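You operate a simulated robot arm through the tools that you are given. There is no shell and no other tool. Be economical: measure what you need, move in short steps, check, and stop when the job is done.

Carry out the task below with a simulated robot arm. There is one attempt and no reset: what you move stays moved.

Task
Clamp the purple-ended block and brush a patch of paste on its top.
Fine: the block lies in the flat vice already; pale green paste from the blue pot, by the small brush with the green back, on the bare steel of the top; the brush goes back to its spot; leave the stop and the other blocks. Set down upright: small brush with the green back. A coat counts when it lies all over at full strength: go over it till it gets no stronger.

It is judged by the outcome, as a careful person would: the job done as asked, and still so three seconds after it is handed in. It fails if anything else is knocked over, pushed out of place, dropped, spilled or broken.

Robot
A 6-joint arm with a two-finger parallel gripper, fixed in place. Base frame: the origin is at the foot of the arm, x ahead of it, y to its left, z up; the work surface is at about z = 0.868. Lengths are in m, angles in rad, forces in N, time in s.
With the tool pointing down near the work surface it reaches from about 0.26 to 0.68 m from the base axis. Its first joint turns from -1.152 to 1.152 rad. Payload 2.9 kg.
Tool frame: the origin (TCP) lies between the finger pads and is the grasp point; the fingertips stand 0.03 m ahead of it; z points along the fingers, y is the line along which they close. Largest opening 0.11 m; finger width 0.02, thickness 0.01; the body of the gripper, 0.048 by 0.112 m, starts 0.055 m behind the TCP.
Orientation is told as [roll, pitch, yaw] about the base's x, y, z axes, in that order, counted from this pose: with the fingers straight down and closing along the base's y, the tool's x points along the base's -x, its y along +y and its z along -z.

Tools
- The arm moves only by the tool move_arm. Its argument "deltas" is a list of rows, each a list of 3 entries, a list of its own where there are three numbers: the turn, a rotation vector about the tool's x, y, z in rad, then the shift along the tool's x, y, z in m, then the finger opening in m, from 0 to 0.11. In form: [[[ax, ay, az], [tx, ty, tz], hand], ...]. A call has 1 to 12 rows; each row shifts and turns the commanded pose from where the row before left it, along the tool's axes as they then stand. Rows are played at 5 a second. More than 0.05 m and 0.15 rad between two rows, or a gripper value outside its range, and nothing of the call is played. A pose out of reach is approached as far as the arm can. The call stops where the force on the tool passes 40 N (or 10 N more than at its start, if that is more) or the arm is blocked; 0.2 s more then pass. Each finger travels about 0.108 m/s and halts on what it meets, pressing with about 32 N; the grip force reading is that of the motor and also rises with nothing between the fingers. The clock runs only during rows and for 0.2 s after the last one: add rows that do not move to give the fingers time. The reply holds the time, the measured pose of the TCP, the force on the tool along the base axes, the opening and the grip force, in the units named above and with some noise, with the torque about the TCP (base axes, N m) and any sound that the robot's microphone picked up.
- Cameras (640 x 400 px; columns grow to the right, rows downward): "scene" is fixed at [0.0737, 0.4356, 1.3891]; the picture's right is [-0.77, -0.63, 0.00], its down [-0.31, 0.39, -0.87] and it looks along [0.55, -0.67, -0.50] (base axes); focal length 283 px, centre (320, 200). "wrist" rides on the gripper at [0.072, 0.017, -0.103] in the tool frame; the picture's right is [-0.23, 0.97, 0.00], its down [-0.76, -0.18, -0.62] and it looks along [-0.61, -0.14, 0.78] (tool axes); focal length 222 px, centre (320, 200). There is no depth. A picture from a camera that has moved, and an enlarged one, comes with that camera's place and axes in the base frame and with its lens. The place of the scene camera against the robot may be out by one fixed shift of up to 0.012 m in any direction.
- camera(camera): a new picture of that camera. No time passes.
- close_up(camera, box): a new picture of the part [left, top, right, bottom] of that camera's present view, enlarged. No time passes.
- finish_job(): hands the job in; it is judged then, once.

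Go step by step. Nothing tells you positions but the pictures and the camera data: compare them with the known pose of the tool, close in by small moves and look again before you grip or let go. The budget is 120 turns and 84 pictures, counting those below and the enlarged ones. Unless the task says otherwise, let go and move clear before handing in, and close with one line.

The tools are called after "Call:" as a command line: name --argument value ..., lists and objects as JSON in quotes. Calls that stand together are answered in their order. move_arm: Moves the arm, as the interface text tells. Its arguments: {"type":"object","properties":{"deltas":{"type":"array","items":{"type":"array"}}},"required":["deltas"]} The other tools are called the same way: camera (camera) takes a picture; close_up (camera, box) takes an enlarged picture of a part of a camera's view; finish_job () hands the job in.

At the start:

```text
time_s: 0.0
tcp_pos: [0.4231, -0.0714, 1.2331]
ee_rot: [0.0, 0.0, 0.001]
contact_force: [0.0, 0.3, 0.3]
wrist_torque: [0.0, -0.01, 0.01]
gripper_width: 0.1101
finger_force: 0.1
```

scene: 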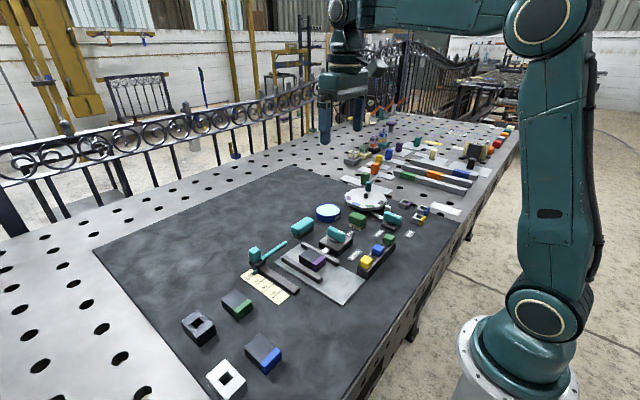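
wrist: 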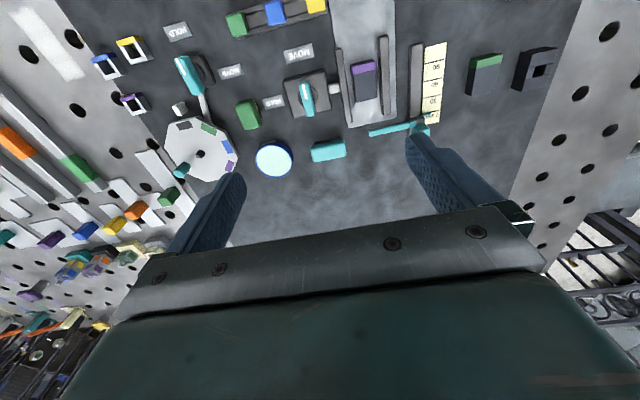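

I see a mat with a vice, blocks, a pot, and several controls. I'll enlarge both views to identify them.

Call:
close_up --camera "scene" --box '[230, 160, 470, 310]'

Call:
close_up --camera "wrist" --box '[210, 0, 450, 150]'

Call:
close_up --camera "wrist" --box '[80, 20, 340, 190]'

```text
2.67 times, centred on (350, 235) of scene
camera zoom: at [0.0737, 0.4356, 1.3891], right [-0.77, -0.63, 0.0], down [-0.31, 0.39, -0.87], along [0.55, -0.67, -0.5], focal length 754 px, centre (240, 107)
```

zoom: 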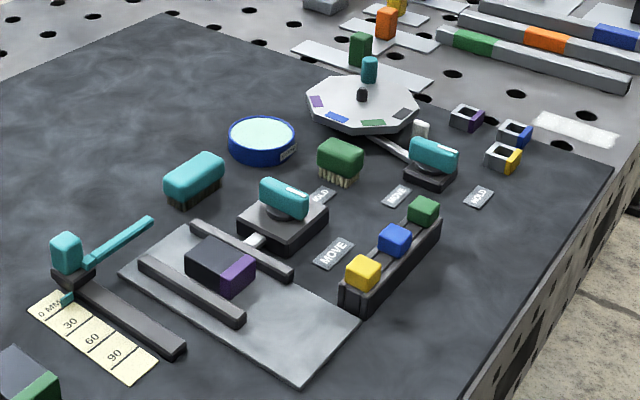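

```text
2.67 times, centred on (330, 75) of wrist
camera zoom: at [0.3502, -0.0538, 1.3352], right [0.23, 0.97, 0.0], down [0.76, -0.18, 0.62], along [0.61, -0.14, -0.78], focal length 592 px, centre (293, 533)
```

zoom: 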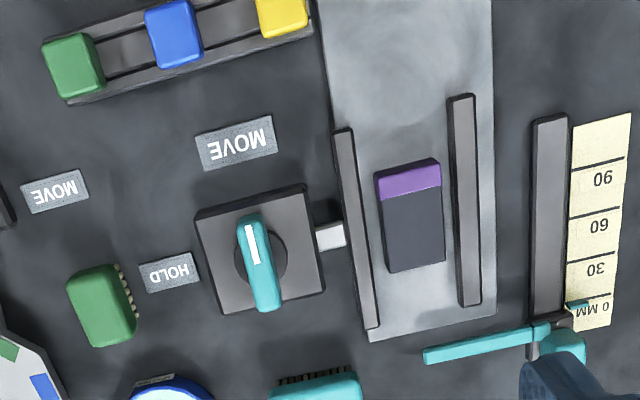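

```text
2.35 times, centred on (210, 105) of wrist
camera zoom: at [0.3502, -0.0538, 1.3352], right [0.23, 0.97, 0.0], down [0.76, -0.18, 0.62], along [0.61, -0.14, -0.78], focal length 523 px, centre (579, 424)
```

zoom: 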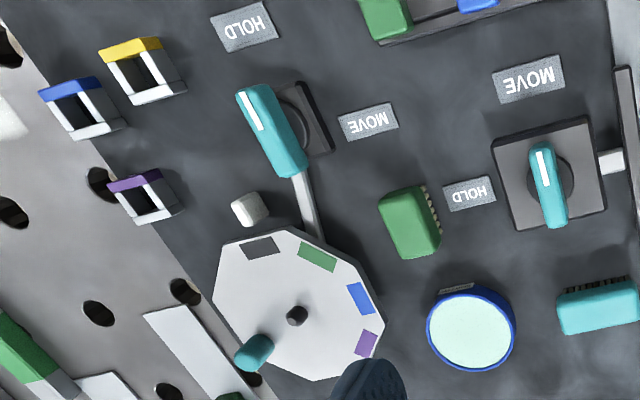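

The vice knob is a teal bar near (0.449, -0.098) pointing at MOVE, with HOLD towards -y. The green brush is near (0.453, -0.219) and the pot near (0.56, -0.208). I'll move above the knob and look again.

Call:
move_arm --deltas '[[[0, 0, 0], [-0.013, -0.0135, 0.04], 0.05], [[0, 0, 0], [-0.013, -0.0135, 0.04], 0.05], [[0, 0, 0], [0, 0, 0.04], 0.05], [[0, 0, 0], [0, 0, 0.04], 0.05], [[0, 0, 0], [0, 0, 0.04], 0.05], [[0, 0, 0], [0, 0, 0], 0.05]]'

Call:
camera --camera "wrist"

Call:
close_up --camera "scene" --box '[280, 180, 440, 280]'

```text
time_s: 1.4
tcp_pos: [0.4504, -0.097, 1.0334]
ee_rot: [0.0, 0.0, 0.0]
contact_force: [1.1, -0.8, 0.0]
wrist_torque: [-0.02, -0.03, -0.01]
gripper_width: 0.0499
finger_force: 0.1
```

```text
78 pictures are left
camera wrist: at [0.3767, -0.0795, 1.136], right [0.23, 0.97, 0.0], down [0.76, -0.18, 0.62], along [0.61, -0.14, -0.78], focal length 222 px, centre (320, 200)
```

wrist: 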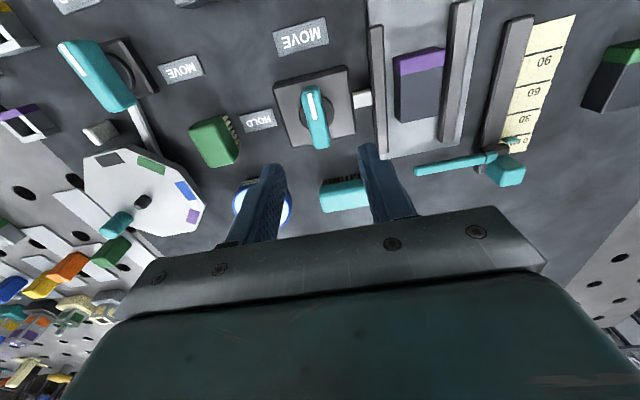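

```text
4.00 times, centred on (360, 230) of scene
camera zoom: at [0.0737, 0.4356, 1.3891], right [-0.77, -0.63, 0.0], down [-0.31, 0.39, -0.87], along [0.55, -0.67, -0.5], focal length 1130 px, centre (160, 80)
```

zoom: 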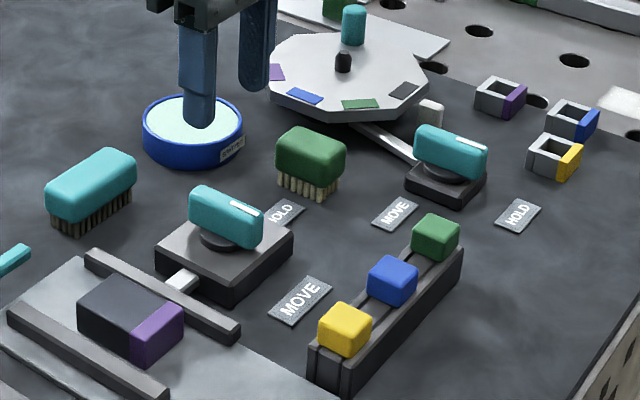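

The knob's centre triangulates to about (0.449, -0.100), with its top near 0.915. I'll descend around it with the fingers open and check before gripping.

Call:
move_arm --deltas '[[[0, 0, 0], [0.001, -0.003, 0.035], 0.05], [[0, 0, 0], [0, 0, 0.035], 0.05], [[0, 0, 0], [0, 0, 0.025], 0.05], [[0, 0, 0], [0, 0, 0], 0.05]]'

Call:
close_up --camera "scene" --box '[280, 180, 440, 280]'

Call:
camera --camera "wrist"

```text
time_s: 2.4
tcp_pos: [0.4479, -0.1, 0.9388]
ee_rot: [0.0, 0.001, 0.001]
contact_force: [-0.8, -0.4, 0.8]
wrist_torque: [0.02, -0.01, 0.01]
gripper_width: 0.0502
finger_force: 0.1
```

```text
4.00 times, centred on (360, 230) of scene
camera zoom: at [0.0737, 0.4356, 1.3891], right [-0.77, -0.63, 0.0], down [-0.31, 0.39, -0.87], along [0.55, -0.67, -0.5], focal length 1130 px, centre (160, 80)
```

zoom: 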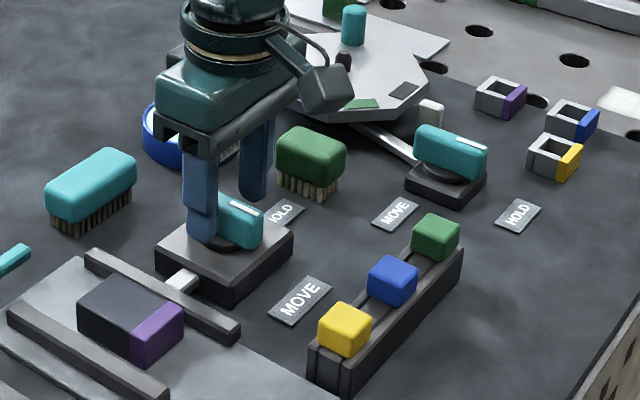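

```text
75 pictures are left
camera wrist: at [0.376, -0.0843, 1.0415], right [0.23, 0.97, 0.0], down [0.76, -0.18, 0.62], along [0.61, -0.14, -0.78], focal length 222 px, centre (320, 200)
```

wrist: 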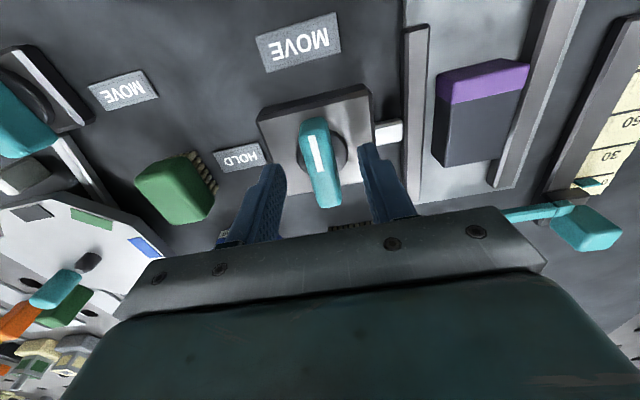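

The bar sits centred between the fingers. I'll lower slightly and grip.

Call:
move_arm --deltas '[[[0, 0, 0], [0, 0, 0.004], 0.05], [[0, 0, 0], [0, 0, 0], 0.01], [[0, 0, 0], [0, 0, 0], 0.01], [[0, 0, 0], [0, 0, 0], 0.01]]'

```text
time_s: 3.4
tcp_pos: [0.4483, -0.1009, 0.9333]
ee_rot: [0.001, 0.001, 0.002]
contact_force: [1.0, 10.8, 0.2]
wrist_torque: [0.1, 0.06, -0.01]
gripper_width: 0.018
finger_force: 45.2
```

The grip is on the bar, 18 mm wide. I'll begin turning from MOVE toward HOLD.

Call:
move_arm --deltas '[[[0, 0, -0.1], [0, 0, 0], 0.01], [[0, 0, -0.1], [0, 0, 0], 0.01], [[0, 0, -0.1], [0, 0, 0], 0.01]]'

Call:
close_up --camera "scene" --box '[280, 180, 440, 280]'

```text
time_s: 4.2
tcp_pos: [0.4491, -0.1012, 0.9346]
ee_rot: [-0.001, 0.001, 0.302]
contact_force: [6.6, 6.2, 0.6]
wrist_torque: [-0.22, 1.21, 0.0]
gripper_width: 0.0179
finger_force: 45.3
```

```text
4.00 times, centred on (360, 230) of scene
camera zoom: at [0.0739, 0.4357, 1.3891], right [-0.77, -0.63, 0.0], down [-0.31, 0.39, -0.87], along [0.55, -0.67, -0.5], focal length 1130 px, centre (160, 80)
```

zoom: 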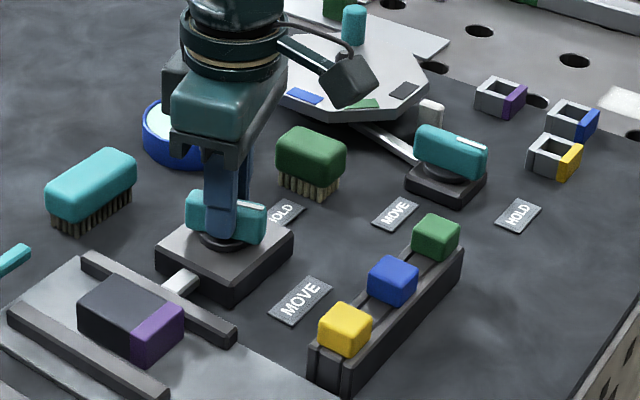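

It turns freely and the jaw advances. I'll continue to HOLD.

Call:
move_arm --deltas '[[[0, 0, -0.127], [0, 0, 0], 0.01], [[0, 0, -0.127], [0, 0, 0], 0.01], [[0, 0, -0.127], [0, 0, 0], 0.01], [[0, 0, -0.127], [0, 0, 0], 0.01], [[0, 0, -0.127], [0, 0, 0], 0.01], [[0, 0, -0.127], [0, 0, 0], 0.01], [[0, 0, -0.127], [0, 0, 0], 0.01], [[0, 0, -0.127], [0, 0, 0], 0.01], [[0, 0, -0.127], [0, 0, 0], 0.01], [[0, 0, -0.127], [0, 0, 0], 0.01]]'

Call:
close_up --camera "scene" --box '[280, 180, 440, 280]'

```text
time_s: 6.4
tcp_pos: [0.4497, -0.1011, 0.9353]
ee_rot: [-0.003, 0.002, 1.572]
contact_force: [18.6, -1.4, 9.5]
wrist_torque: [0.95, -0.1, -0.25]
gripper_width: 0.0177
finger_force: 45.3
```

```text
4.00 times, centred on (360, 230) of scene
camera zoom: at [0.0741, 0.4355, 1.3891], right [-0.77, -0.63, 0.0], down [-0.31, 0.39, -0.87], along [0.55, -0.67, -0.5], focal length 1130 px, centre (160, 80)
```

zoom: 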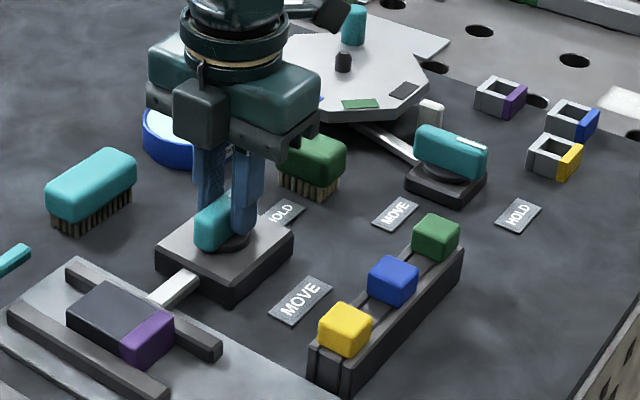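

The jaw has pushed the block across. I'll release, rise, and check the clamping.

Call:
move_arm --deltas '[[[0, 0, 0], [0, 0, 0], 0.06], [[0, 0, 0], [0, 0, 0], 0.06], [[0, 0, 0], [0, 0, -0.04], 0.06], [[0, 0, 0], [0, 0, -0.04], 0.06], [[0, 0, 0.14], [0, 0, -0.04], 0.06], [[0, 0, 0.14], [0, 0, 0], 0.06], [[0, 0, 0.14], [0, 0, 0], 0.06], [[0, 0, 0.14], [0, 0, 0], 0.06], [[0, 0, 0.14], [0, 0, 0], 0.06], [[0, 0, 0.14], [0, 0, 0], 0.06]]'

Call:
camera --camera "wrist"

Call:
close_up --camera "scene" --box '[260, 210, 380, 290]'

```text
time_s: 8.6
tcp_pos: [0.4499, -0.1018, 1.0537]
ee_rot: [0.0, 0.0, 0.727]
contact_force: [0.3, -1.7, -0.1]
wrist_torque: [-0.01, 0.0, -0.01]
gripper_width: 0.0599
finger_force: 0.1
```

```text
72 pictures are left
camera wrist: at [0.3827, -0.137, 1.1569], right [-0.48, 0.88, 0.0], down [0.69, 0.37, 0.62], along [0.55, 0.3, -0.78], focal length 222 px, centre (320, 200)
```

wrist: 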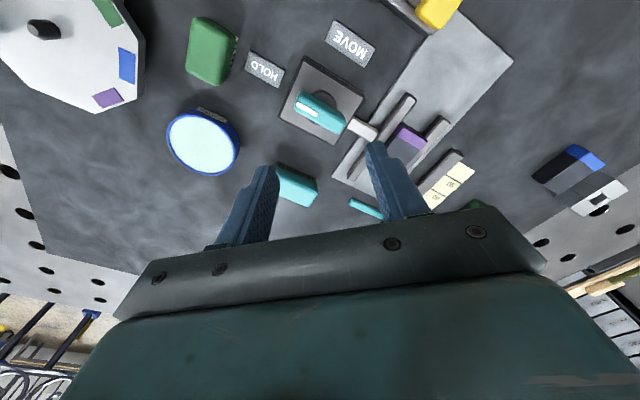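

```text
5.00 times, centred on (320, 250) of scene
camera zoom: at [0.0737, 0.4356, 1.3891], right [-0.77, -0.63, 0.0], down [-0.31, 0.39, -0.87], along [0.55, -0.67, -0.5], focal length 1413 px, centre (320, -50)
```

zoom: 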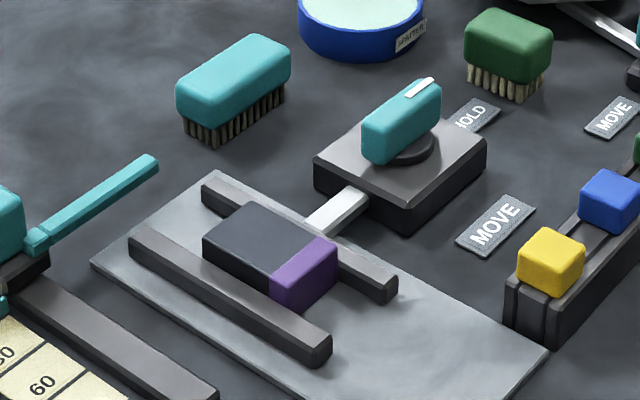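

The knob now points to HOLD. I'll check closely that the block is tight between the jaws.

Call:
close_up --camera "wrist" --box '[320, 80, 480, 180]'

Call:
close_up --camera "scene" --box '[285, 240, 345, 280]'

```text
4.00 times, centred on (400, 130) of wrist
camera zoom: at [0.3827, -0.137, 1.1569], right [-0.48, 0.88, 0.0], down [0.69, 0.37, 0.62], along [0.55, 0.3, -0.78], focal length 888 px, centre (0, 480)
```

zoom: 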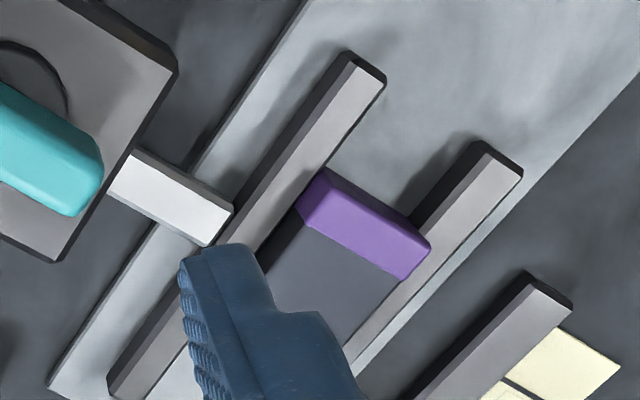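

```text
10.00 times, centred on (315, 260) of scene
camera zoom: at [0.0737, 0.4356, 1.3891], right [-0.77, -0.63, 0.0], down [-0.31, 0.39, -0.87], along [0.55, -0.67, -0.5], focal length 2826 px, centre (370, -400)
```

zoom: 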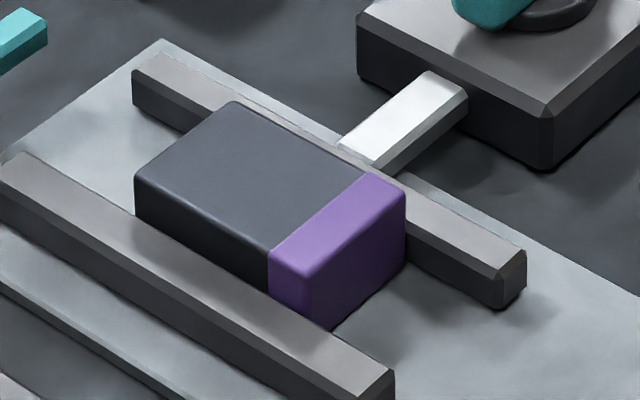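

The block looks gripped by both jaws. Next I'll square up the tool, shift above the green brush, and look.

Call:
move_arm --deltas '[[[0, 0, 0.1454], [0, 0, 0], 0.08], [[0, 0, 0.1454], [0, 0, 0], 0.08], [[0, 0, 0.1454], [0, 0, 0], 0.08], [[0, 0, 0.1454], [0, 0, 0], 0.08], [[0, 0, 0.1454], [0, 0, 0], 0.08], [[0, 0, 0], [0, -0.04, 0], 0.08], [[0, 0, 0], [0, -0.04, 0], 0.08], [[0, 0, 0], [-0.003, -0.037, 0], 0.08], [[0, 0, 0], [0, 0, 0], 0.08]]'

Call:
camera --camera "wrist"

Call:
close_up --camera "wrist" --box '[240, 60, 400, 160]'

```text
time_s: 10.6
tcp_pos: [0.4502, -0.2186, 1.0546]
ee_rot: [0.0, -0.001, 0.002]
contact_force: [-0.7, 0.4, -0.5]
wrist_torque: [0.0, -0.01, 0.03]
gripper_width: 0.0799
finger_force: 0.1
```

```text
68 pictures are left
camera wrist: at [0.3775, -0.2013, 1.1577], right [0.22, 0.97, 0.0], down [0.76, -0.17, 0.62], along [0.61, -0.14, -0.78], focal length 222 px, centre (320, 200)
```

wrist: 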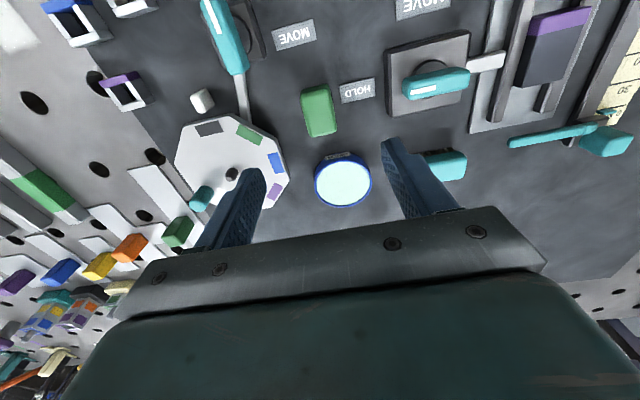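

```text
4.00 times, centred on (320, 110) of wrist
camera zoom: at [0.3775, -0.2013, 1.1577], right [0.22, 0.97, 0.0], down [0.76, -0.17, 0.62], along [0.61, -0.14, -0.78], focal length 888 px, centre (320, 560)
```

zoom: 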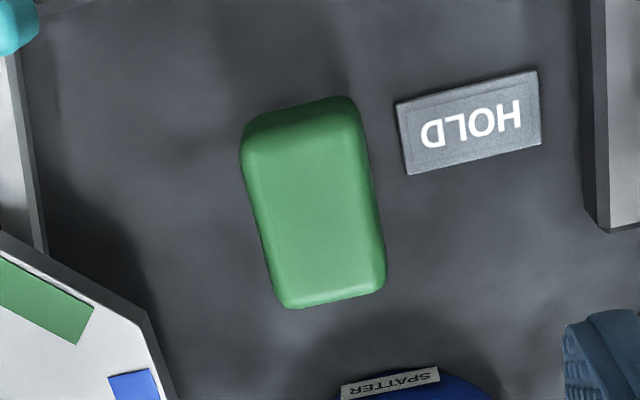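

The brush's long axis lies along x, centred near (0.455, -0.2205), about 51 by 33 mm. I'll descend around it with the fingers at 0.05 and check.

Call:
move_arm --deltas '[[[0, 0, 0], [-0.005, -0.002, 0.04], 0.055], [[0, 0, 0], [0, 0, 0.04], 0.055], [[0, 0, 0], [0, 0, 0.025], 0.055], [[0, 0, 0], [0, 0, 0], 0.055]]'

Call:
camera --camera "wrist"

Call:
close_up --camera "scene" --box '[300, 180, 420, 255]'

```text
time_s: 11.6
tcp_pos: [0.4537, -0.2187, 0.9499]
ee_rot: [0.0, 0.001, 0.003]
contact_force: [0.5, -0.1, 0.1]
wrist_torque: [0.01, -0.01, -0.01]
gripper_width: 0.0548
finger_force: 0.1
```

```text
66 pictures are left
camera wrist: at [0.3816, -0.2025, 1.0524], right [0.22, 0.97, 0.0], down [0.76, -0.17, 0.62], along [0.61, -0.14, -0.78], focal length 222 px, centre (320, 200)
```

wrist: 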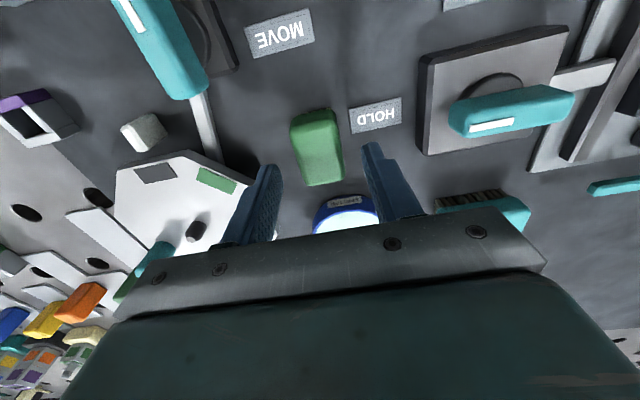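

```text
5.33 times, centred on (360, 218) of scene
camera zoom: at [0.0737, 0.4356, 1.3891], right [-0.77, -0.63, 0.0], down [-0.31, 0.39, -0.87], along [0.55, -0.67, -0.5], focal length 1507 px, centre (107, 107)
```

zoom: 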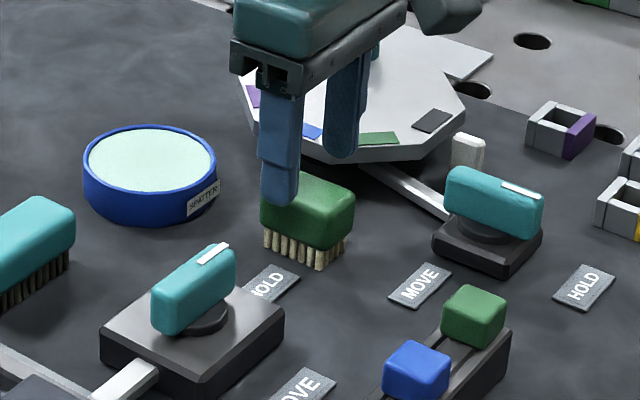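

The brush is well between the fingers. I'll lower to the back and grip.

Call:
move_arm --deltas '[[[0, 0, 0], [0.002, -0.0015, 0.0135], 0.055], [[0, 0, 0], [0, 0, 0.0135], 0.055], [[0, 0, 0], [0, 0, 0], 0.055], [[0, 0, 0], [0, 0, 0], 0.02], [[0, 0, 0], [0, 0, 0], 0.02], [[0, 0, 0], [0, 0, 0], 0.02]]'

Call:
close_up --camera "scene" --box '[300, 180, 420, 255]'

```text
time_s: 13.0
tcp_pos: [0.4544, -0.2193, 0.9223]
ee_rot: [0.001, 0.0, 0.004]
contact_force: [1.2, 0.4, -0.1]
wrist_torque: [-0.02, -0.03, -0.01]
gripper_width: 0.0328
finger_force: 32.1
```

```text
5.33 times, centred on (360, 218) of scene
camera zoom: at [0.0738, 0.4356, 1.3891], right [-0.77, -0.63, 0.0], down [-0.31, 0.39, -0.87], along [0.55, -0.67, -0.5], focal length 1507 px, centre (107, 107)
```

zoom: 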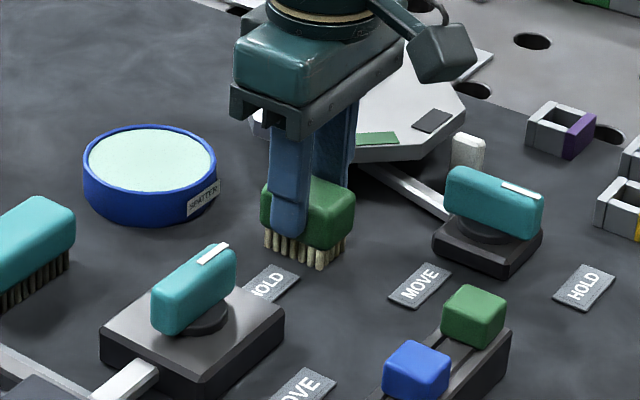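

The brush is held at 32.8 mm width, with bristle ends 54 mm below the TCP. I'll lift it and carry it over the pot at about (0.557, -0.207), then look before dipping.

Call:
move_arm --deltas '[[[0, 0, 0], [0, 0, -0.02], 0.02], [[0, 0, 0], [0, 0, -0.04], 0.02], [[0, 0, 0], [-0.035, 0.005, 0], 0.02], [[0, 0, 0], [-0.035, 0.005, 0], 0.02], [[0, 0, 0], [-0.033, 0.004, 0], 0.02], [[0, 0, 0], [0, 0, 0.01], 0.02], [[0, 0, 0], [0, 0, 0], 0.02]]'

Call:
close_up --camera "scene" --box '[270, 165, 390, 240]'

Call:
camera --camera "wrist"

```text
time_s: 14.6
tcp_pos: [0.5564, -0.2067, 0.97]
ee_rot: [0.001, 0.0, 0.004]
contact_force: [0.1, -0.7, 0.6]
wrist_torque: [-0.01, -0.03, -0.03]
gripper_width: 0.0201
finger_force: 0.0
```

```text
5.33 times, centred on (330, 202) of scene
camera zoom: at [0.0737, 0.4356, 1.3891], right [-0.77, -0.63, 0.0], down [-0.31, 0.39, -0.87], along [0.55, -0.67, -0.5], focal length 1507 px, centre (267, 187)
```

zoom: 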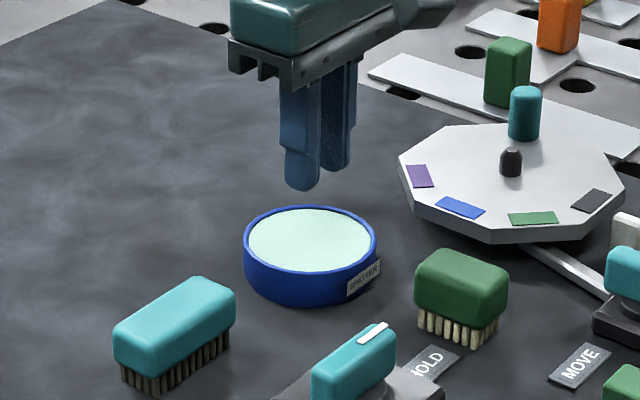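

```text
62 pictures are left
camera wrist: at [0.484, -0.1899, 1.0744], right [0.22, 0.97, 0.0], down [0.76, -0.17, 0.62], along [0.61, -0.14, -0.78], focal length 222 px, centre (320, 200)
```

wrist: 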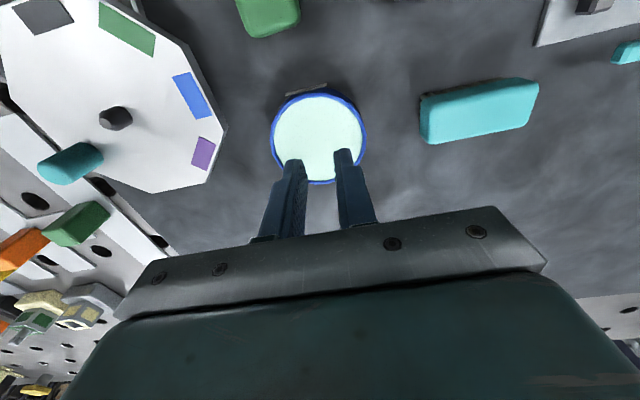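

The brush slipped out and stayed standing at its spot. I'll go back above it, open up, and look at where it is.

Call:
move_arm --deltas '[[[0, 0, 0], [0, 0, -0.03], 0.02], [[0, 0, 0], [0.035, -0.005, 0], 0.055], [[0, 0, 0], [0.035, -0.005, 0], 0.055], [[0, 0, 0], [0.033, -0.004, 0], 0.055], [[0, 0, 0], [0, 0, 0.02], 0.055], [[0, 0, 0], [0, 0, 0.02], 0.055], [[0, 0, 0], [0, 0, 0], 0.055]]'

Call:
close_up --camera "scene" --box '[330, 190, 410, 240]'

Call:
close_up --camera "wrist" --box '[220, 70, 420, 195]'

```text
time_s: 16.2
tcp_pos: [0.4549, -0.2212, 0.9612]
ee_rot: [0.0, 0.0, 0.002]
contact_force: [-0.3, 0.8, -0.2]
wrist_torque: [0.0, -0.01, 0.03]
gripper_width: 0.0551
finger_force: 0.2
```

```text
8.00 times, centred on (370, 215) of scene
camera zoom: at [0.0737, 0.4356, 1.3891], right [-0.77, -0.63, 0.0], down [-0.31, 0.39, -0.87], along [0.55, -0.67, -0.5], focal length 2261 px, centre (-80, 80)
```

zoom: 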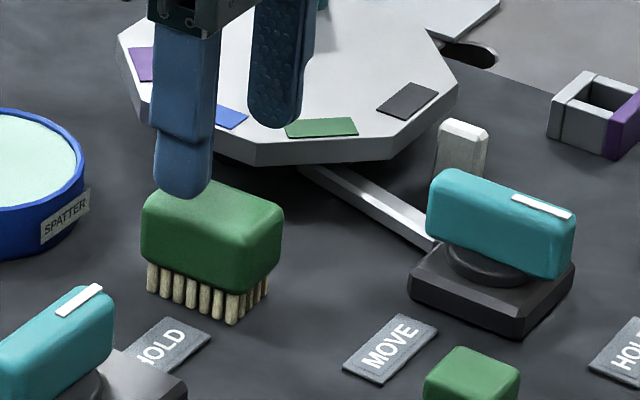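

```text
3.20 times, centred on (320, 132) of wrist
camera zoom: at [0.3819, -0.2045, 1.0646], right [0.22, 0.97, 0.0], down [0.76, -0.17, 0.62], along [0.61, -0.14, -0.78], focal length 711 px, centre (320, 416)
```

zoom: 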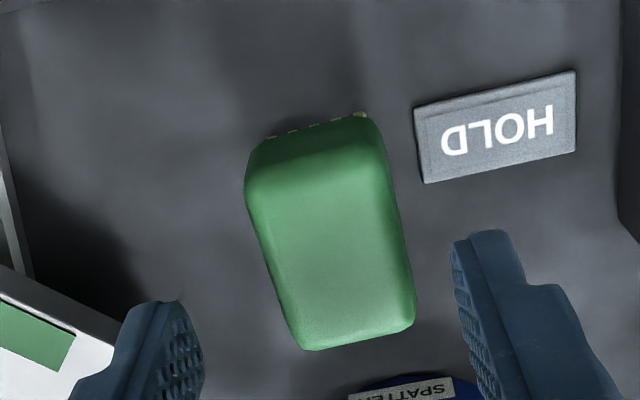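

The brush is upright and unmoved, centred near (0.455, -0.218). I'll grip about 10 mm lower with a firmer command and lift slowly.

Call:
move_arm --deltas '[[[0, 0, 0], [0, 0.003, 0.025], 0.055], [[0, 0, 0], [0, 0, 0.025], 0.055], [[0, 0, 0], [0, 0, 0], 0.055], [[0, 0, 0], [0, 0, 0], 0.0], [[0, 0, 0], [0, 0, 0], 0.0], [[0, 0, 0], [0, 0, 0], 0.0], [[0, 0, 0], [0, 0, 0], 0.0]]'

Call:
close_up --camera "scene" --box '[330, 190, 410, 240]'

```text
time_s: 17.8
tcp_pos: [0.4549, -0.2194, 0.912]
ee_rot: [0.001, 0.001, 0.004]
contact_force: [-0.6, 0.3, 1.2]
wrist_torque: [0.02, -0.03, -0.01]
gripper_width: 0.0329
finger_force: 31.9
```

```text
8.00 times, centred on (370, 215) of scene
camera zoom: at [0.0738, 0.4356, 1.3891], right [-0.77, -0.63, 0.0], down [-0.31, 0.39, -0.87], along [0.55, -0.67, -0.5], focal length 2261 px, centre (-80, 80)
```

zoom: 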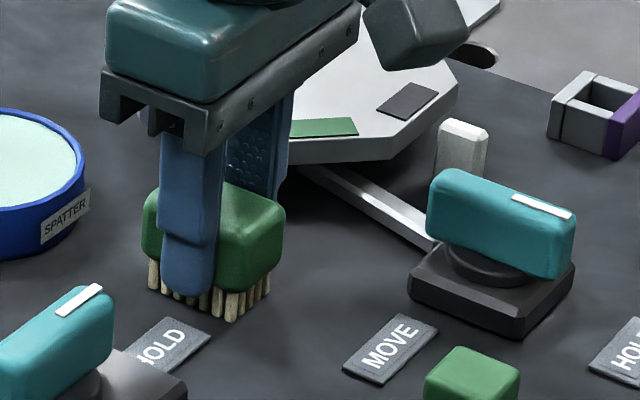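

Now the fingers span the whole back. I'll lift gently and check that it follows.

Call:
move_arm --deltas '[[[0, 0, 0], [0, 0, -0.005], 0.0], [[0, 0, 0], [0, 0, -0.005], 0.0], [[0, 0, 0], [0, 0, -0.01], 0.0], [[0, 0, 0], [0, 0, 0], 0.0]]'

Call:
close_up --camera "scene" --box '[330, 190, 410, 240]'

```text
time_s: 18.8
tcp_pos: [0.4548, -0.2184, 0.9314]
ee_rot: [0.001, -0.001, 0.003]
contact_force: [1.2, 0.6, -0.4]
wrist_torque: [0.01, 0.03, -0.02]
gripper_width: 0.0332
finger_force: 32.3
```

```text
8.00 times, centred on (370, 215) of scene
camera zoom: at [0.0738, 0.4356, 1.3891], right [-0.77, -0.63, 0.0], down [-0.31, 0.39, -0.87], along [0.55, -0.67, -0.5], focal length 2261 px, centre (-80, 80)
```

zoom: 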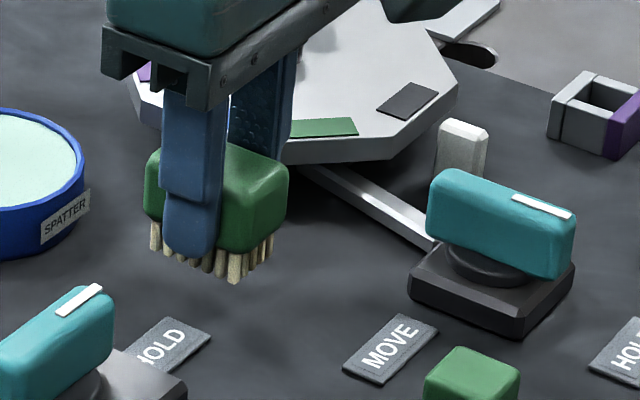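

The brush follows. I'll lift clear and carry it slowly over the pot.

Call:
move_arm --deltas '[[[0, 0, 0], [0, 0, -0.01], 0.0], [[0, 0, 0], [0, 0, -0.013], 0.0], [[0, 0, 0], [0, 0, -0.01], 0.0], [[0, 0, 0], [-0.015, 0.002, 0], 0.0], [[0, 0, 0], [-0.02, 0.002, 0], 0.0], [[0, 0, 0], [-0.02, 0.002, 0], 0.0], [[0, 0, 0], [-0.02, 0.002, 0], 0.0], [[0, 0, 0], [-0.018, 0.002, 0], 0.0], [[0, 0, 0], [-0.01, 0.002, 0], 0.0], [[0, 0, 0], [0, 0, 0], 0.0]]'

Call:
close_up --camera "scene" --box '[280, 165, 376, 225]'

Call:
close_up --camera "wrist" --box '[220, 70, 420, 195]'

```text
time_s: 21.0
tcp_pos: [0.5582, -0.2064, 0.9638]
ee_rot: [0.0, 0.001, 0.002]
contact_force: [0.1, 0.4, -0.2]
wrist_torque: [-0.01, -0.01, 0.0]
gripper_width: 0.0331
finger_force: 31.8
```

```text
6.67 times, centred on (328, 195) of scene
camera zoom: at [0.0738, 0.4356, 1.3891], right [-0.77, -0.63, 0.0], down [-0.31, 0.39, -0.87], along [0.55, -0.67, -0.5], focal length 1884 px, centre (267, 233)
```

zoom: 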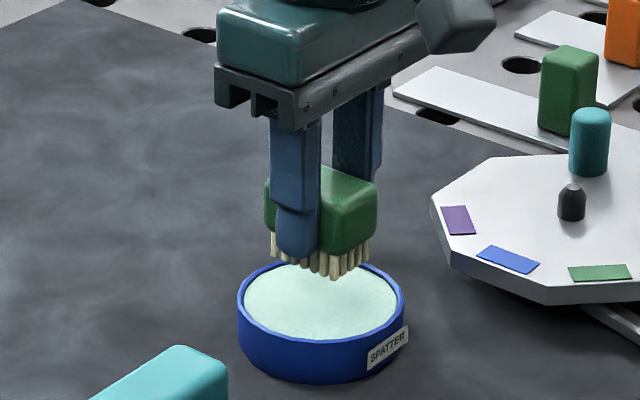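

```text
3.20 times, centred on (320, 132) of wrist
camera zoom: at [0.4858, -0.1888, 1.0665], right [0.22, 0.97, 0.0], down [0.76, -0.17, 0.62], along [0.61, -0.14, -0.78], focal length 711 px, centre (320, 416)
```

zoom: 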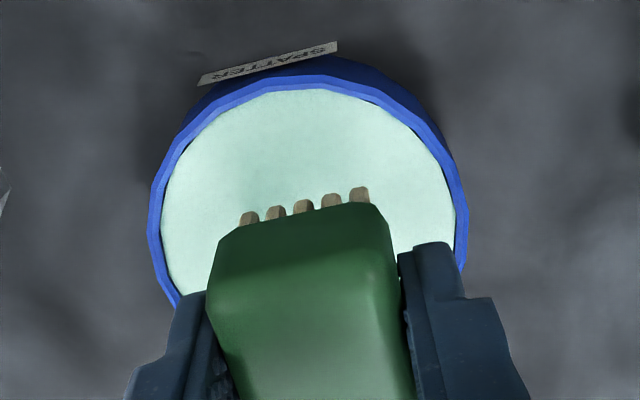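

The brush is over the pot. I'll trim the centring by a few millimetres and lower gently toward the paste.

Call:
move_arm --deltas '[[[0, 0, 0], [-0.003, -0.002, 0.008], 0.0], [[0, 0, 0], [0, 0, 0.01], 0.0], [[0, 0, 0], [0, 0, 0.008], 0.0], [[0, 0, 0], [0, 0, 0.004], 0.0], [[0, 0, 0], [0, 0, 0], 0.0]]'

Call:
close_up --camera "scene" --box '[280, 165, 376, 225]'

```text
time_s: 22.2
tcp_pos: [0.5605, -0.2069, 0.9369]
ee_rot: [0.0, -0.002, 0.003]
contact_force: [-3.8, 1.8, 12.7]
wrist_torque: [0.06, 0.23, -0.02]
gripper_width: 0.0332
finger_force: 31.8
```

```text
6.67 times, centred on (328, 195) of scene
camera zoom: at [0.0734, 0.4357, 1.3891], right [-0.77, -0.63, 0.0], down [-0.31, 0.39, -0.87], along [0.55, -0.67, -0.5], focal length 1884 px, centre (267, 233)
```

zoom: 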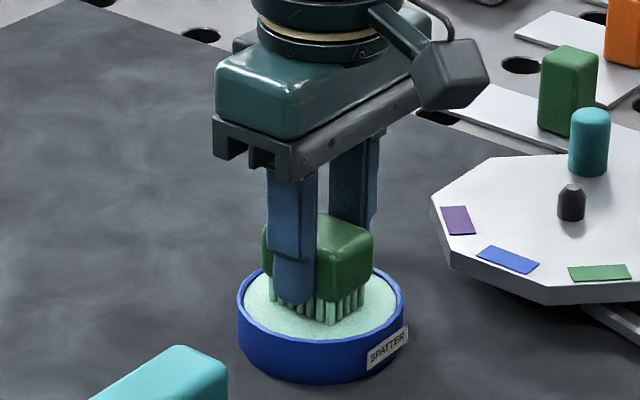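

The bristles took paste. I'll lift slowly and move to a hover beside the block to measure its top.

Call:
move_arm --deltas '[[[0, 0, 0], [0, 0, -0.008], 0.0], [[0, 0, 0], [0, 0, -0.015], 0.0], [[0, 0, 0], [0, 0, -0.02], 0.0], [[0, 0, 0], [0, 0, -0.02], 0.0], [[0, 0, 0], [0.01, 0.015, 0], 0.0], [[0, 0, 0], [0.02, 0.025, 0], 0.0], [[0, 0, 0], [0.02, 0.025, 0], 0.0], [[0, 0, 0], [0.02, 0.025, 0], 0.0], [[0, 0, 0], [0.02, 0.025, 0], 0.0], [[0, 0, 0], [0.01, 0.015, 0], 0.0], [[0, 0, 0], [0, 0, 0], 0.0]]'

Call:
camera --camera "wrist"

Call:
camera --camera "scene"

```text
time_s: 24.6
tcp_pos: [0.4602, -0.0783, 0.9966]
ee_rot: [0.001, 0.001, 0.005]
contact_force: [-0.7, 0.3, 0.0]
wrist_torque: [-0.01, 0.02, 0.01]
gripper_width: 0.0333
finger_force: 31.8
```

```text
54 pictures are left
camera wrist: at [0.3869, -0.061, 1.1007], right [0.22, 0.97, 0.0], down [0.76, -0.17, 0.62], along [0.61, -0.14, -0.78], focal length 222 px, centre (320, 200)
```

wrist: 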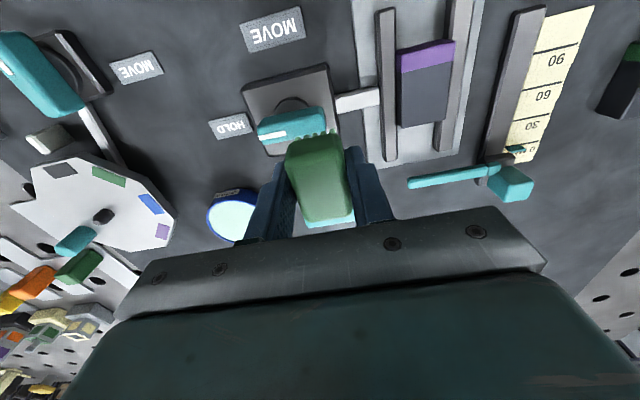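

```text
53 pictures are left
```

scene: 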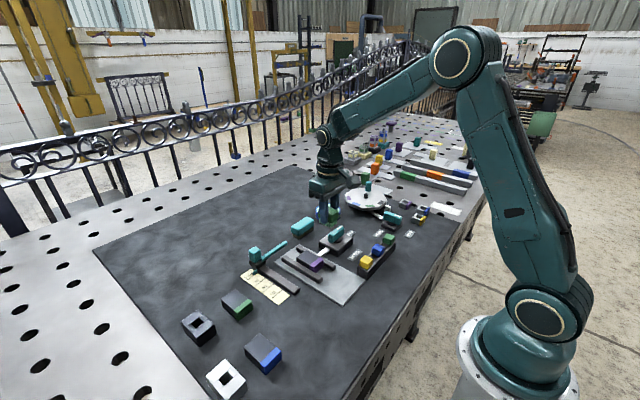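

Call:
close_up --camera "wrist" --box '[360, 20, 488, 100]'

Call:
close_up --camera "wrist" --box '[360, 80, 488, 160]'

```text
5.00 times, centred on (424, 60) of wrist
camera zoom: at [0.3869, -0.061, 1.1007], right [0.22, 0.97, 0.0], down [0.76, -0.17, 0.62], along [0.61, -0.14, -0.78], focal length 1111 px, centre (-200, 900)
```

zoom: 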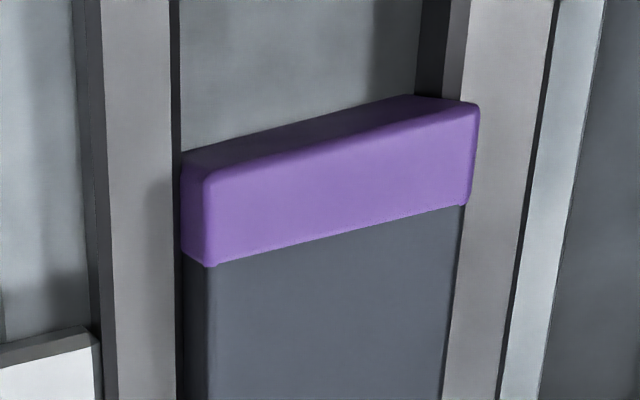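

```text
5.00 times, centred on (424, 120) of wrist
camera zoom: at [0.3869, -0.061, 1.1007], right [0.22, 0.97, 0.0], down [0.76, -0.17, 0.62], along [0.61, -0.14, -0.78], focal length 1111 px, centre (-200, 600)
```

zoom: 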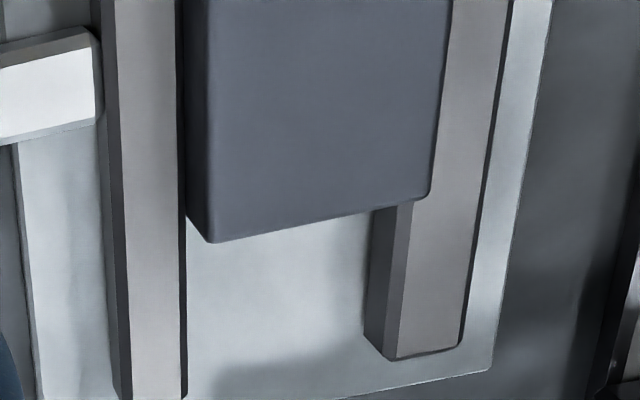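

The block's steel top spans roughly x 0.4335–0.4795 and y −0.003–0.035, at about z 0.898. I'll hover the brush over its middle at 8 mm clearance and check the alignment.

Call:
move_arm --deltas '[[[0, 0, 0], [0.0021, 0.015, 0], 0.0], [[0, 0, 0], [0, 0.025, 0], 0.0], [[0, 0, 0], [0, 0.025, 0], 0.0], [[0, 0, 0], [0, 0.02, 0], 0.0], [[0, 0, 0], [0, 0.01, 0], 0.0], [[0, 0, 0], [0, 0, 0.02], 0.0], [[0, 0, 0], [0, 0, 0.02], 0.0], [[0, 0, 0], [0, 0, 0.006], 0.0], [[0, 0, 0], [0, 0, 0], 0.0]]'

Call:
close_up --camera "wrist" --box '[240, 80, 400, 180]'

Call:
close_up --camera "scene" --box '[275, 225, 355, 275]'

```text
time_s: 26.6
tcp_pos: [0.4565, 0.0166, 0.9531]
ee_rot: [0.0, 0.0, 0.003]
contact_force: [-0.2, 0.4, -0.4]
wrist_torque: [-0.01, -0.02, 0.01]
gripper_width: 0.0331
finger_force: 32.0
```

```text
4.00 times, centred on (320, 130) of wrist
camera zoom: at [0.384, 0.0327, 1.0549], right [0.22, 0.97, 0.0], down [0.76, -0.17, 0.62], along [0.61, -0.14, -0.78], focal length 888 px, centre (320, 480)
```

zoom: 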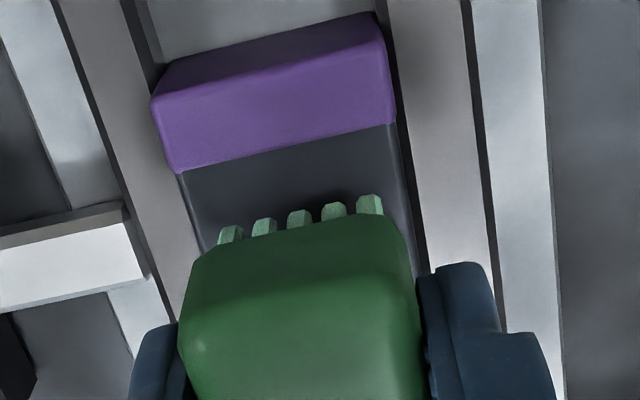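

```text
8.00 times, centred on (315, 250) of scene
camera zoom: at [0.0738, 0.4356, 1.3891], right [-0.77, -0.63, 0.0], down [-0.31, 0.39, -0.87], along [0.55, -0.67, -0.5], focal length 2261 px, centre (360, -200)
```

zoom: 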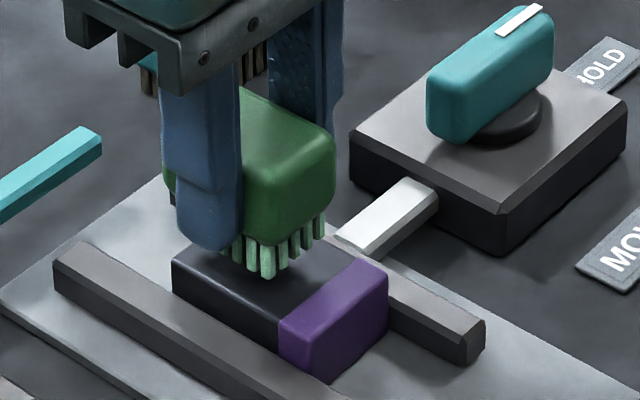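

The bristles reach from about 16 mm behind to 21 mm ahead of the TCP in x, so I need small strokes to reach the purple edge. I'll touch down gently near the middle and read the force.

Call:
move_arm --deltas '[[[0, 0, 0], [0.003, -0.001, 0.004], 0.0], [[0, 0, 0], [0, 0, 0.004], 0.0], [[0, 0, 0], [0, 0, 0.002], 0.0], [[0, 0, 0], [0, 0, 0], 0.0]]'

Call:
close_up --camera "scene" --box '[275, 225, 355, 275]'

```text
time_s: 27.6
tcp_pos: [0.4556, 0.014, 0.9426]
ee_rot: [-0.001, -0.002, 0.004]
contact_force: [-4.1, -2.1, 21.2]
wrist_torque: [-0.14, 0.28, 0.01]
gripper_width: 0.033
finger_force: 32.2
```

```text
8.00 times, centred on (315, 250) of scene
camera zoom: at [0.0734, 0.4355, 1.3892], right [-0.77, -0.63, 0.0], down [-0.31, 0.39, -0.87], along [0.55, -0.67, -0.5], focal length 2261 px, centre (360, -200)
```

zoom: 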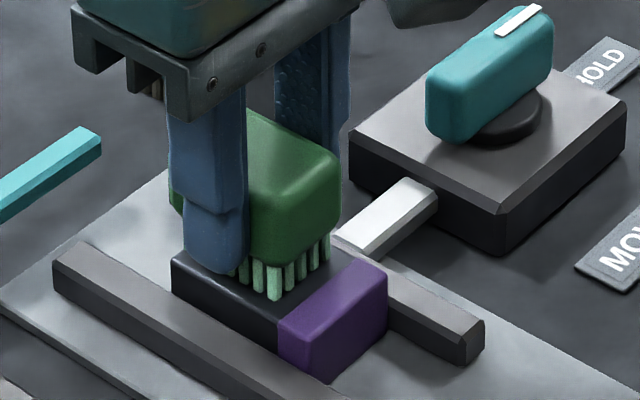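

Contact at 21 N is more than needed. I'll ease up 1.5 mm and brush a small raster over the steel.

Call:
move_arm --deltas '[[[0, 0, 0], [0, 0, -0.0015], 0.0], [[0, 0, 0], [0, 0.006, 0], 0.0], [[0, 0, 0], [0.004, 0, 0], 0.0], [[0, 0, 0], [0, -0.006, 0], 0.0], [[0, 0, 0], [0, -0.006, 0], 0.0], [[0, 0, 0], [-0.004, 0, 0], 0.0], [[0, 0, 0], [-0.004, 0, 0], 0.0], [[0, 0, 0], [0, 0.006, 0], 0.0], [[0, 0, 0], [0, 0.006, 0], 0.0], [[0, 0, 0], [0.004, 0, 0], 0.0], [[0, 0, 0], [0, -0.006, 0], 0.0]]'

Call:
close_up --camera "scene" --box '[275, 225, 355, 275]'

Call:
close_up --camera "wrist" --box '[240, 80, 400, 180]'

```text
time_s: 30.0
tcp_pos: [0.4546, 0.0164, 0.9431]
ee_rot: [0.002, 0.0, 0.008]
contact_force: [-0.5, 5.7, 16.4]
wrist_torque: [0.24, -0.14, 0.06]
gripper_width: 0.033
finger_force: 32.3
```

```text
8.00 times, centred on (315, 250) of scene
camera zoom: at [0.0735, 0.4357, 1.3891], right [-0.77, -0.63, 0.0], down [-0.31, 0.39, -0.87], along [0.55, -0.67, -0.5], focal length 2261 px, centre (360, -200)
```

zoom: 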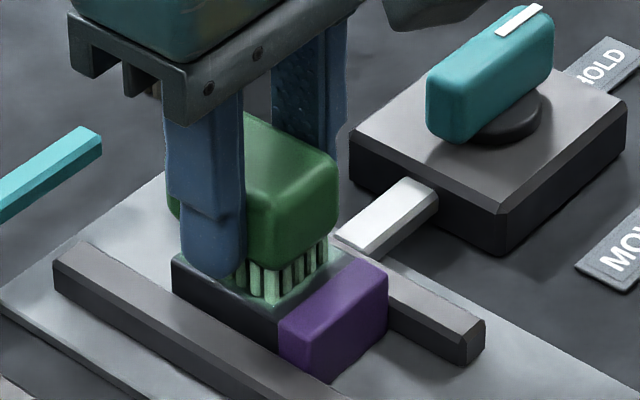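

```text
4.00 times, centred on (320, 130) of wrist
camera zoom: at [0.382, 0.0332, 1.0457], right [0.22, 0.98, 0.0], down [0.76, -0.17, 0.62], along [0.61, -0.14, -0.78], focal length 888 px, centre (320, 480)
```

zoom: 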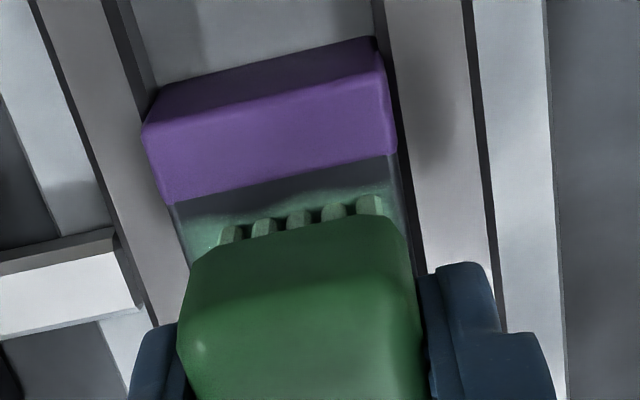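

The coat is building, and a few millimetres by the purple edge are still bare. I'll do a longer raster, reaching 4 mm further that way.

Call:
move_arm --deltas '[[[0, 0, 0], [0.004, 0, 0], 0.0], [[0, 0, 0], [0.0035, 0, 0], 0.0], [[0, 0, 0], [0, 0.006, 0], 0.0], [[0, 0, 0], [0, -0.006, 0], 0.0], [[0, 0, 0], [0, -0.006, 0], 0.0], [[0, 0, 0], [-0.006, 0, 0], 0.0], [[0, 0, 0], [-0.0055, 0, 0], 0.0], [[0, 0, 0], [0, 0.006, 0], 0.0], [[0, 0, 0], [0, 0.006, 0], 0.0], [[0, 0, 0], [0.006, 0, 0], 0.0], [[0, 0, 0], [0.0055, 0, 0], 0.0], [[0, 0, 0], [0, -0.006, 0], 0.0]]'

Call:
close_up --camera "wrist" --box '[240, 80, 400, 180]'

```text
time_s: 32.6
tcp_pos: [0.4462, 0.0167, 0.9415]
ee_rot: [0.0, 0.001, 0.007]
contact_force: [-0.4, 1.0, 3.7]
wrist_torque: [0.03, -0.1, 0.06]
gripper_width: 0.0332
finger_force: 31.8
```

```text
4.00 times, centred on (320, 130) of wrist
camera zoom: at [0.3732, 0.033, 1.0458], right [0.22, 0.97, 0.0], down [0.76, -0.17, 0.62], along [0.61, -0.14, -0.78], focal length 888 px, centre (320, 480)
```

zoom: 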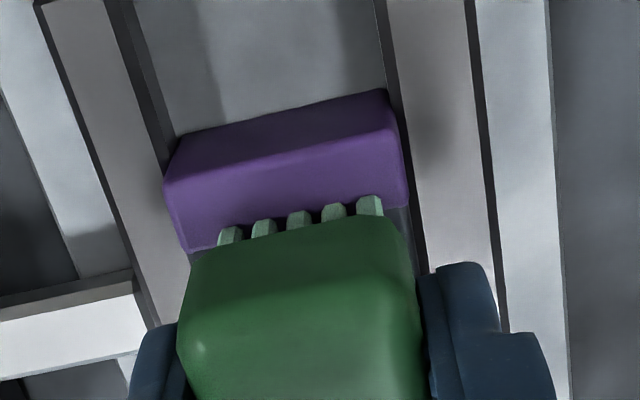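

I'll lift off and inspect the coat before any more strokes, since the bristles may be at the purple edge.

Call:
move_arm --deltas '[[[0, 0, 0], [-0.004, 0, 0], 0.0], [[0, 0, 0], [0, 0, -0.01], 0.0], [[0, 0, 0], [0, 0, -0.02], 0.0], [[0, 0, 0], [0, 0, -0.025], 0.0], [[0, 0, 0], [0, -0.02, 0], 0.0], [[0, 0, 0], [0, -0.025, 0], 0.0], [[0, 0, 0], [0, -0.025, 0], 0.0], [[0, 0, 0], [0, -0.02, 0], 0.0], [[0, 0, 0], [0, 0, 0], 0.0]]'

Call:
close_up --camera "wrist" --box '[350, 20, 510, 120]'

Call:
close_up --camera "scene" --box '[285, 240, 345, 280]'

```text
time_s: 34.6
tcp_pos: [0.4511, -0.074, 0.9997]
ee_rot: [0.0, -0.001, 0.004]
contact_force: [-0.2, -0.1, -0.4]
wrist_torque: [-0.02, 0.01, 0.01]
gripper_width: 0.033
finger_force: 31.9
```

```text
4.00 times, centred on (430, 70) of wrist
camera zoom: at [0.3788, -0.0573, 1.102], right [0.22, 0.97, 0.0], down [0.76, -0.17, 0.62], along [0.61, -0.14, -0.78], focal length 888 px, centre (-120, 720)
```

zoom: 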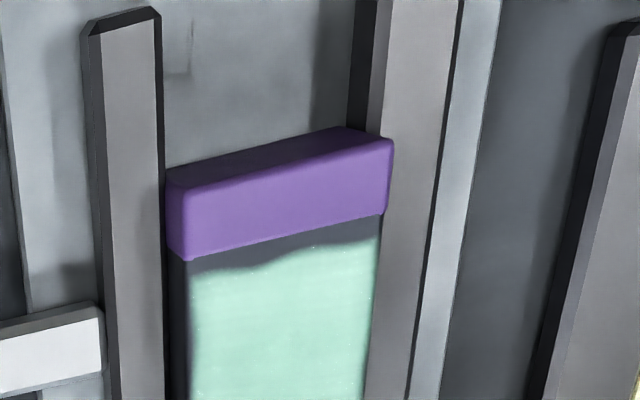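

```text
10.00 times, centred on (315, 260) of scene
camera zoom: at [0.0738, 0.4356, 1.3891], right [-0.77, -0.63, 0.0], down [-0.31, 0.39, -0.87], along [0.55, -0.67, -0.5], focal length 2826 px, centre (370, -400)
```

zoom: 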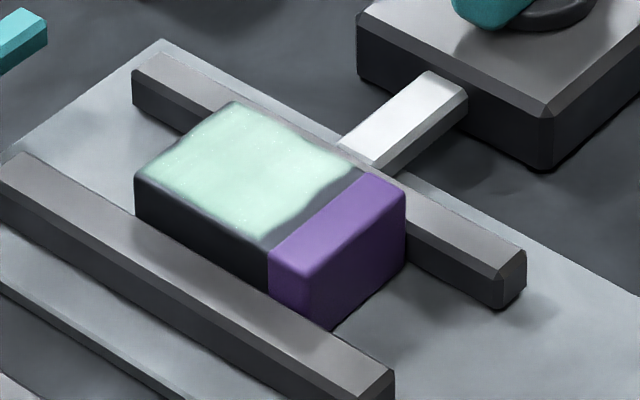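

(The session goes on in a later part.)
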